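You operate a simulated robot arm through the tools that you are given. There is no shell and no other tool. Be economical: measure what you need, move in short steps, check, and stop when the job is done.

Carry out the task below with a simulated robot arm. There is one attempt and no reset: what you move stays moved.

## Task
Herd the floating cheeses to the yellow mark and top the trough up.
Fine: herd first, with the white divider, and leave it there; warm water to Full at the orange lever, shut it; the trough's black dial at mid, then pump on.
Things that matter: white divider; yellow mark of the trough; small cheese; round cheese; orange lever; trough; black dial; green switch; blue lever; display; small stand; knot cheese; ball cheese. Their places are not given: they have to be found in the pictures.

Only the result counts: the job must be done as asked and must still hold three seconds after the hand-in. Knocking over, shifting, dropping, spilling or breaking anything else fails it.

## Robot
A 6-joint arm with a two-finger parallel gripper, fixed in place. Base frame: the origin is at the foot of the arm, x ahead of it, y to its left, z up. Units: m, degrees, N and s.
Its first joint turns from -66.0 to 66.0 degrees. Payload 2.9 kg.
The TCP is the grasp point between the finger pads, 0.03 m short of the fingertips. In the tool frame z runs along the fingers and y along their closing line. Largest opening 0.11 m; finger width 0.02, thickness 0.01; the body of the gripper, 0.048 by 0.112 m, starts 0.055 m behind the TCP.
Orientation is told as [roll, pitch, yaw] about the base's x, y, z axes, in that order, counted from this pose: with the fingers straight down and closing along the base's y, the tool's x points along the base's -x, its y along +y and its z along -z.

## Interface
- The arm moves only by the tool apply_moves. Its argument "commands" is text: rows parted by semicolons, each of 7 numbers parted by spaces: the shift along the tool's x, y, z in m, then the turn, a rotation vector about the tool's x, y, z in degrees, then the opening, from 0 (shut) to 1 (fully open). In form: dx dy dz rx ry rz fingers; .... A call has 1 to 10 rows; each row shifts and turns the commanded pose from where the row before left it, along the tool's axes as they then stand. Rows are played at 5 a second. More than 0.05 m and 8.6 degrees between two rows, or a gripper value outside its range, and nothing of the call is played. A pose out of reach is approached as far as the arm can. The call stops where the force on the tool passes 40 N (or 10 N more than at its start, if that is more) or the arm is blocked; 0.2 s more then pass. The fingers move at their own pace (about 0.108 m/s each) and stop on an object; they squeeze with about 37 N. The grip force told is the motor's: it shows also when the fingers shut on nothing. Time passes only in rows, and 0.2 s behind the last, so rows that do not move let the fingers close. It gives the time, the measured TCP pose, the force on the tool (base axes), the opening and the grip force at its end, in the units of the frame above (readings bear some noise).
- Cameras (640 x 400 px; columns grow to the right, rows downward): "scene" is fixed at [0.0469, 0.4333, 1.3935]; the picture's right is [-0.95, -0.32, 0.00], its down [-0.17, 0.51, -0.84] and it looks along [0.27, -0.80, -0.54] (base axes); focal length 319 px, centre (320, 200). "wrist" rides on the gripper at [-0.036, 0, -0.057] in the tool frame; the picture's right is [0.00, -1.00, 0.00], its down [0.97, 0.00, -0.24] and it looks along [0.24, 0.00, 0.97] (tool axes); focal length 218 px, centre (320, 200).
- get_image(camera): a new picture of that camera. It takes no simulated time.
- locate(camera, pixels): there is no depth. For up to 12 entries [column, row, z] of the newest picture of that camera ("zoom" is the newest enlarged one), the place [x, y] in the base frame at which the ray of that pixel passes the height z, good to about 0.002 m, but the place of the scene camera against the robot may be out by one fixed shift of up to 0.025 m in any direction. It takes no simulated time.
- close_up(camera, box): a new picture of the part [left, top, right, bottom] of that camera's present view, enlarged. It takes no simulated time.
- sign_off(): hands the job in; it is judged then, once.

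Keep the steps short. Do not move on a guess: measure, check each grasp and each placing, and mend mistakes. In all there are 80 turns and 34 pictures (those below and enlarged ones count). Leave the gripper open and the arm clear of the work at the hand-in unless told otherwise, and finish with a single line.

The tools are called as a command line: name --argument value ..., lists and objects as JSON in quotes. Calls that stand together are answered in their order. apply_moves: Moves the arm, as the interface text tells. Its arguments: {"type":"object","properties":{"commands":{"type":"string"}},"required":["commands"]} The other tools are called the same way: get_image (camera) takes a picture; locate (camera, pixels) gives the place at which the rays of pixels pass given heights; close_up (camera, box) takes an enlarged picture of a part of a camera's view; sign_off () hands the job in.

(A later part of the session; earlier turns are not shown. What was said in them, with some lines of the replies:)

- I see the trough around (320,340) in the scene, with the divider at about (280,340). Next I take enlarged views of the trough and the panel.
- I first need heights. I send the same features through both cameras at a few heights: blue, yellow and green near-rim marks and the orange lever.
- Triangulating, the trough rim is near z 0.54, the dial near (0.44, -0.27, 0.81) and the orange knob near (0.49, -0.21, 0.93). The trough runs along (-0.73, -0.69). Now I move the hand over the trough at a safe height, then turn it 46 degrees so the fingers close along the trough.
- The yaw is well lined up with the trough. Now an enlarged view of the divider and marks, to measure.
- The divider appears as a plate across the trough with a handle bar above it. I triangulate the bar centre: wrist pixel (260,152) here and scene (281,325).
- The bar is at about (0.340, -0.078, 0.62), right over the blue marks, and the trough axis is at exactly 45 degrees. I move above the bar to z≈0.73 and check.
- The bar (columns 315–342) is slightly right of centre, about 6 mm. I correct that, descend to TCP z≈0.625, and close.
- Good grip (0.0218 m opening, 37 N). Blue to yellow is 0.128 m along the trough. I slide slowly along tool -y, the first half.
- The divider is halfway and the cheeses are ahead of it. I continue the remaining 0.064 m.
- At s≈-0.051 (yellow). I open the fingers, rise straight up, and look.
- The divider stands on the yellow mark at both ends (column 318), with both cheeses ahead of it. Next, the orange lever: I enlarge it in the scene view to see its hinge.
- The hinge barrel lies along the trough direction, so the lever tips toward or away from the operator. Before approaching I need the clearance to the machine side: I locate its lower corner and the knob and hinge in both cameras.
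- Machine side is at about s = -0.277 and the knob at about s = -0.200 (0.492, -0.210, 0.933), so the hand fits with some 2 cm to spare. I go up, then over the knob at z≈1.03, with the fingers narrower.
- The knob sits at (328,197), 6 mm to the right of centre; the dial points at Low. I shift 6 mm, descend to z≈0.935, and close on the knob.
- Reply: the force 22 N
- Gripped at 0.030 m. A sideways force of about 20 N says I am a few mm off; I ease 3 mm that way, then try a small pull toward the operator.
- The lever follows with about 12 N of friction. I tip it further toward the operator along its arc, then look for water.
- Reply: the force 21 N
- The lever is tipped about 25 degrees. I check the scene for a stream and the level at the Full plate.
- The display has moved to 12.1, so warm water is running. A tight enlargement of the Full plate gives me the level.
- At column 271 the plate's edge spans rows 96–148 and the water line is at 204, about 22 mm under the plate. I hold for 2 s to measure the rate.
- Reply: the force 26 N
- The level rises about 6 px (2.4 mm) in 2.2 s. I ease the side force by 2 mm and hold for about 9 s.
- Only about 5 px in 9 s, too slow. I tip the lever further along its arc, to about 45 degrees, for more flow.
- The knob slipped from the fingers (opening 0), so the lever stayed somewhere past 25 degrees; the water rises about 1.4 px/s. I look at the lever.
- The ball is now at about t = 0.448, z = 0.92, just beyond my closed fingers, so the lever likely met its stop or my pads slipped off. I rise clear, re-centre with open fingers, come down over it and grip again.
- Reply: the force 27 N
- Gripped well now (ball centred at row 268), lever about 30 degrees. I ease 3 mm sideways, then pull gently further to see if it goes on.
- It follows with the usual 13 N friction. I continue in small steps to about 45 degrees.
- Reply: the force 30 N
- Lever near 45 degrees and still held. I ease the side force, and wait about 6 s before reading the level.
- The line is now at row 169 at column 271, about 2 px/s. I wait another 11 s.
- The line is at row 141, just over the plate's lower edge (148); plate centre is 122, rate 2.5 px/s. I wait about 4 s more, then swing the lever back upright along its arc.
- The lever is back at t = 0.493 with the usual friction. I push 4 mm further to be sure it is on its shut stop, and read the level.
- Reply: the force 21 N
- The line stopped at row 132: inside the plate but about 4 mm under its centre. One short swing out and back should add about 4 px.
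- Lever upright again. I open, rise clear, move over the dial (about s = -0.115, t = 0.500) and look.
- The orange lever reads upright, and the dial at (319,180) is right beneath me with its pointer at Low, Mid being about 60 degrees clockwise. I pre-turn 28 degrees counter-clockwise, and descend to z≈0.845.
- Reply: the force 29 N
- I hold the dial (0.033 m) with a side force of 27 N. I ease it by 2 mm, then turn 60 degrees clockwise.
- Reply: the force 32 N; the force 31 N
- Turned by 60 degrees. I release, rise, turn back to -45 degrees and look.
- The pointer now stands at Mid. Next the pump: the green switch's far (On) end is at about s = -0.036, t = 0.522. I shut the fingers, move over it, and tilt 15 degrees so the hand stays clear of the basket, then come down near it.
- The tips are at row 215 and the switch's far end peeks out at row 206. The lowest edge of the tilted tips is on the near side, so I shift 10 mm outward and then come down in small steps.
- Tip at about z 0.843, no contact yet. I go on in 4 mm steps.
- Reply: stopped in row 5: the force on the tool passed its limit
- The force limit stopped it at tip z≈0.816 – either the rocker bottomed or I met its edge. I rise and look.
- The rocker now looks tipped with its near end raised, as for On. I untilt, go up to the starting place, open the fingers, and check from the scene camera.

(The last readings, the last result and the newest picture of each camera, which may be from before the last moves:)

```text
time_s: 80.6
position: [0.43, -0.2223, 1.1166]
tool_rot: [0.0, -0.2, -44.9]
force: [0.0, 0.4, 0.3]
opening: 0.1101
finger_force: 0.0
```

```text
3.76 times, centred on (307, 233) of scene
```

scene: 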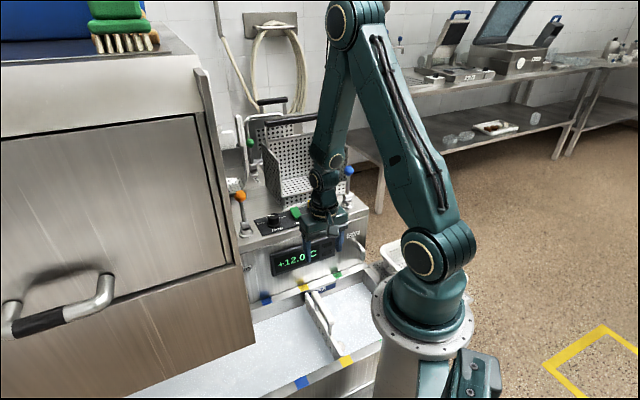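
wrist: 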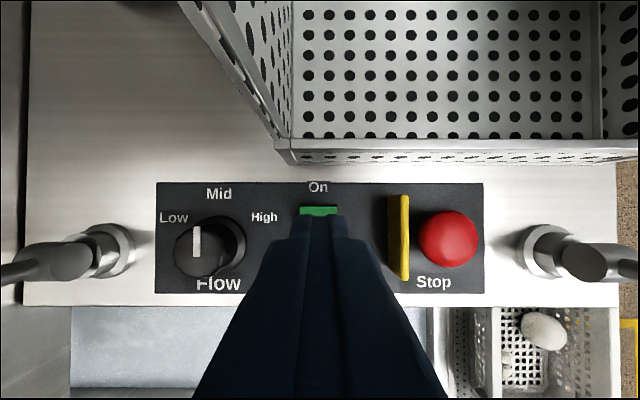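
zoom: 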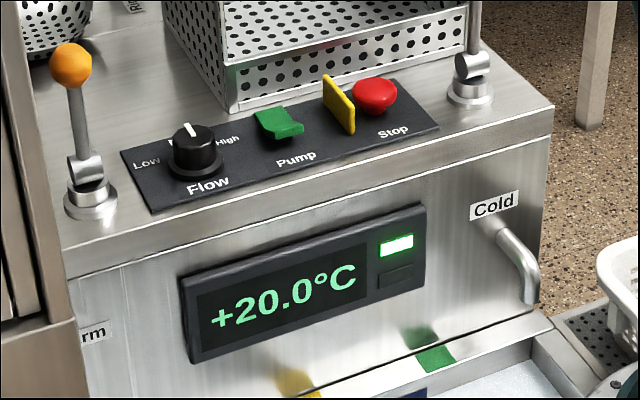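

The pump lamp is lit, the dial points at Mid and the orange lever is upright. The last picture checks the level, the divider and the cheeses.

close_up --camera "scene" --box '[270, 275, 390, 350]'

```text
5.33 times, centred on (330, 312) of scene
```

zoom: 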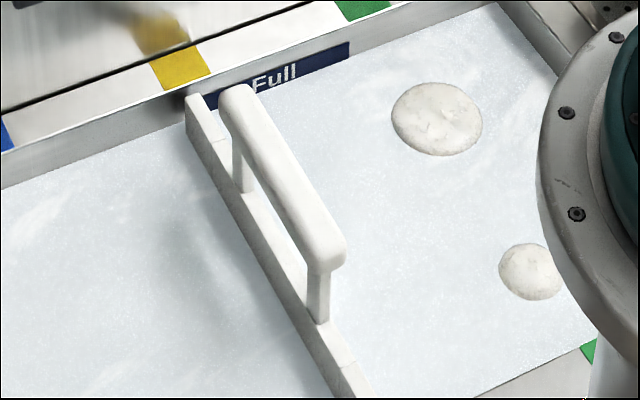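

The water sits at mid-height of the Full plate. The divider is on the yellow mark, with both cheeses beyond it, and the arm is clear with the gripper open. I hand in.

sign_off

```text
The job is handed in.
```

The job is handed in: both cheeses are herded with the divider left at yellow, warm water is mid-plate at Full with the orange lever upright, the dial is at Mid and the pump lamp is lit; I took the plate's centre as the Full level.
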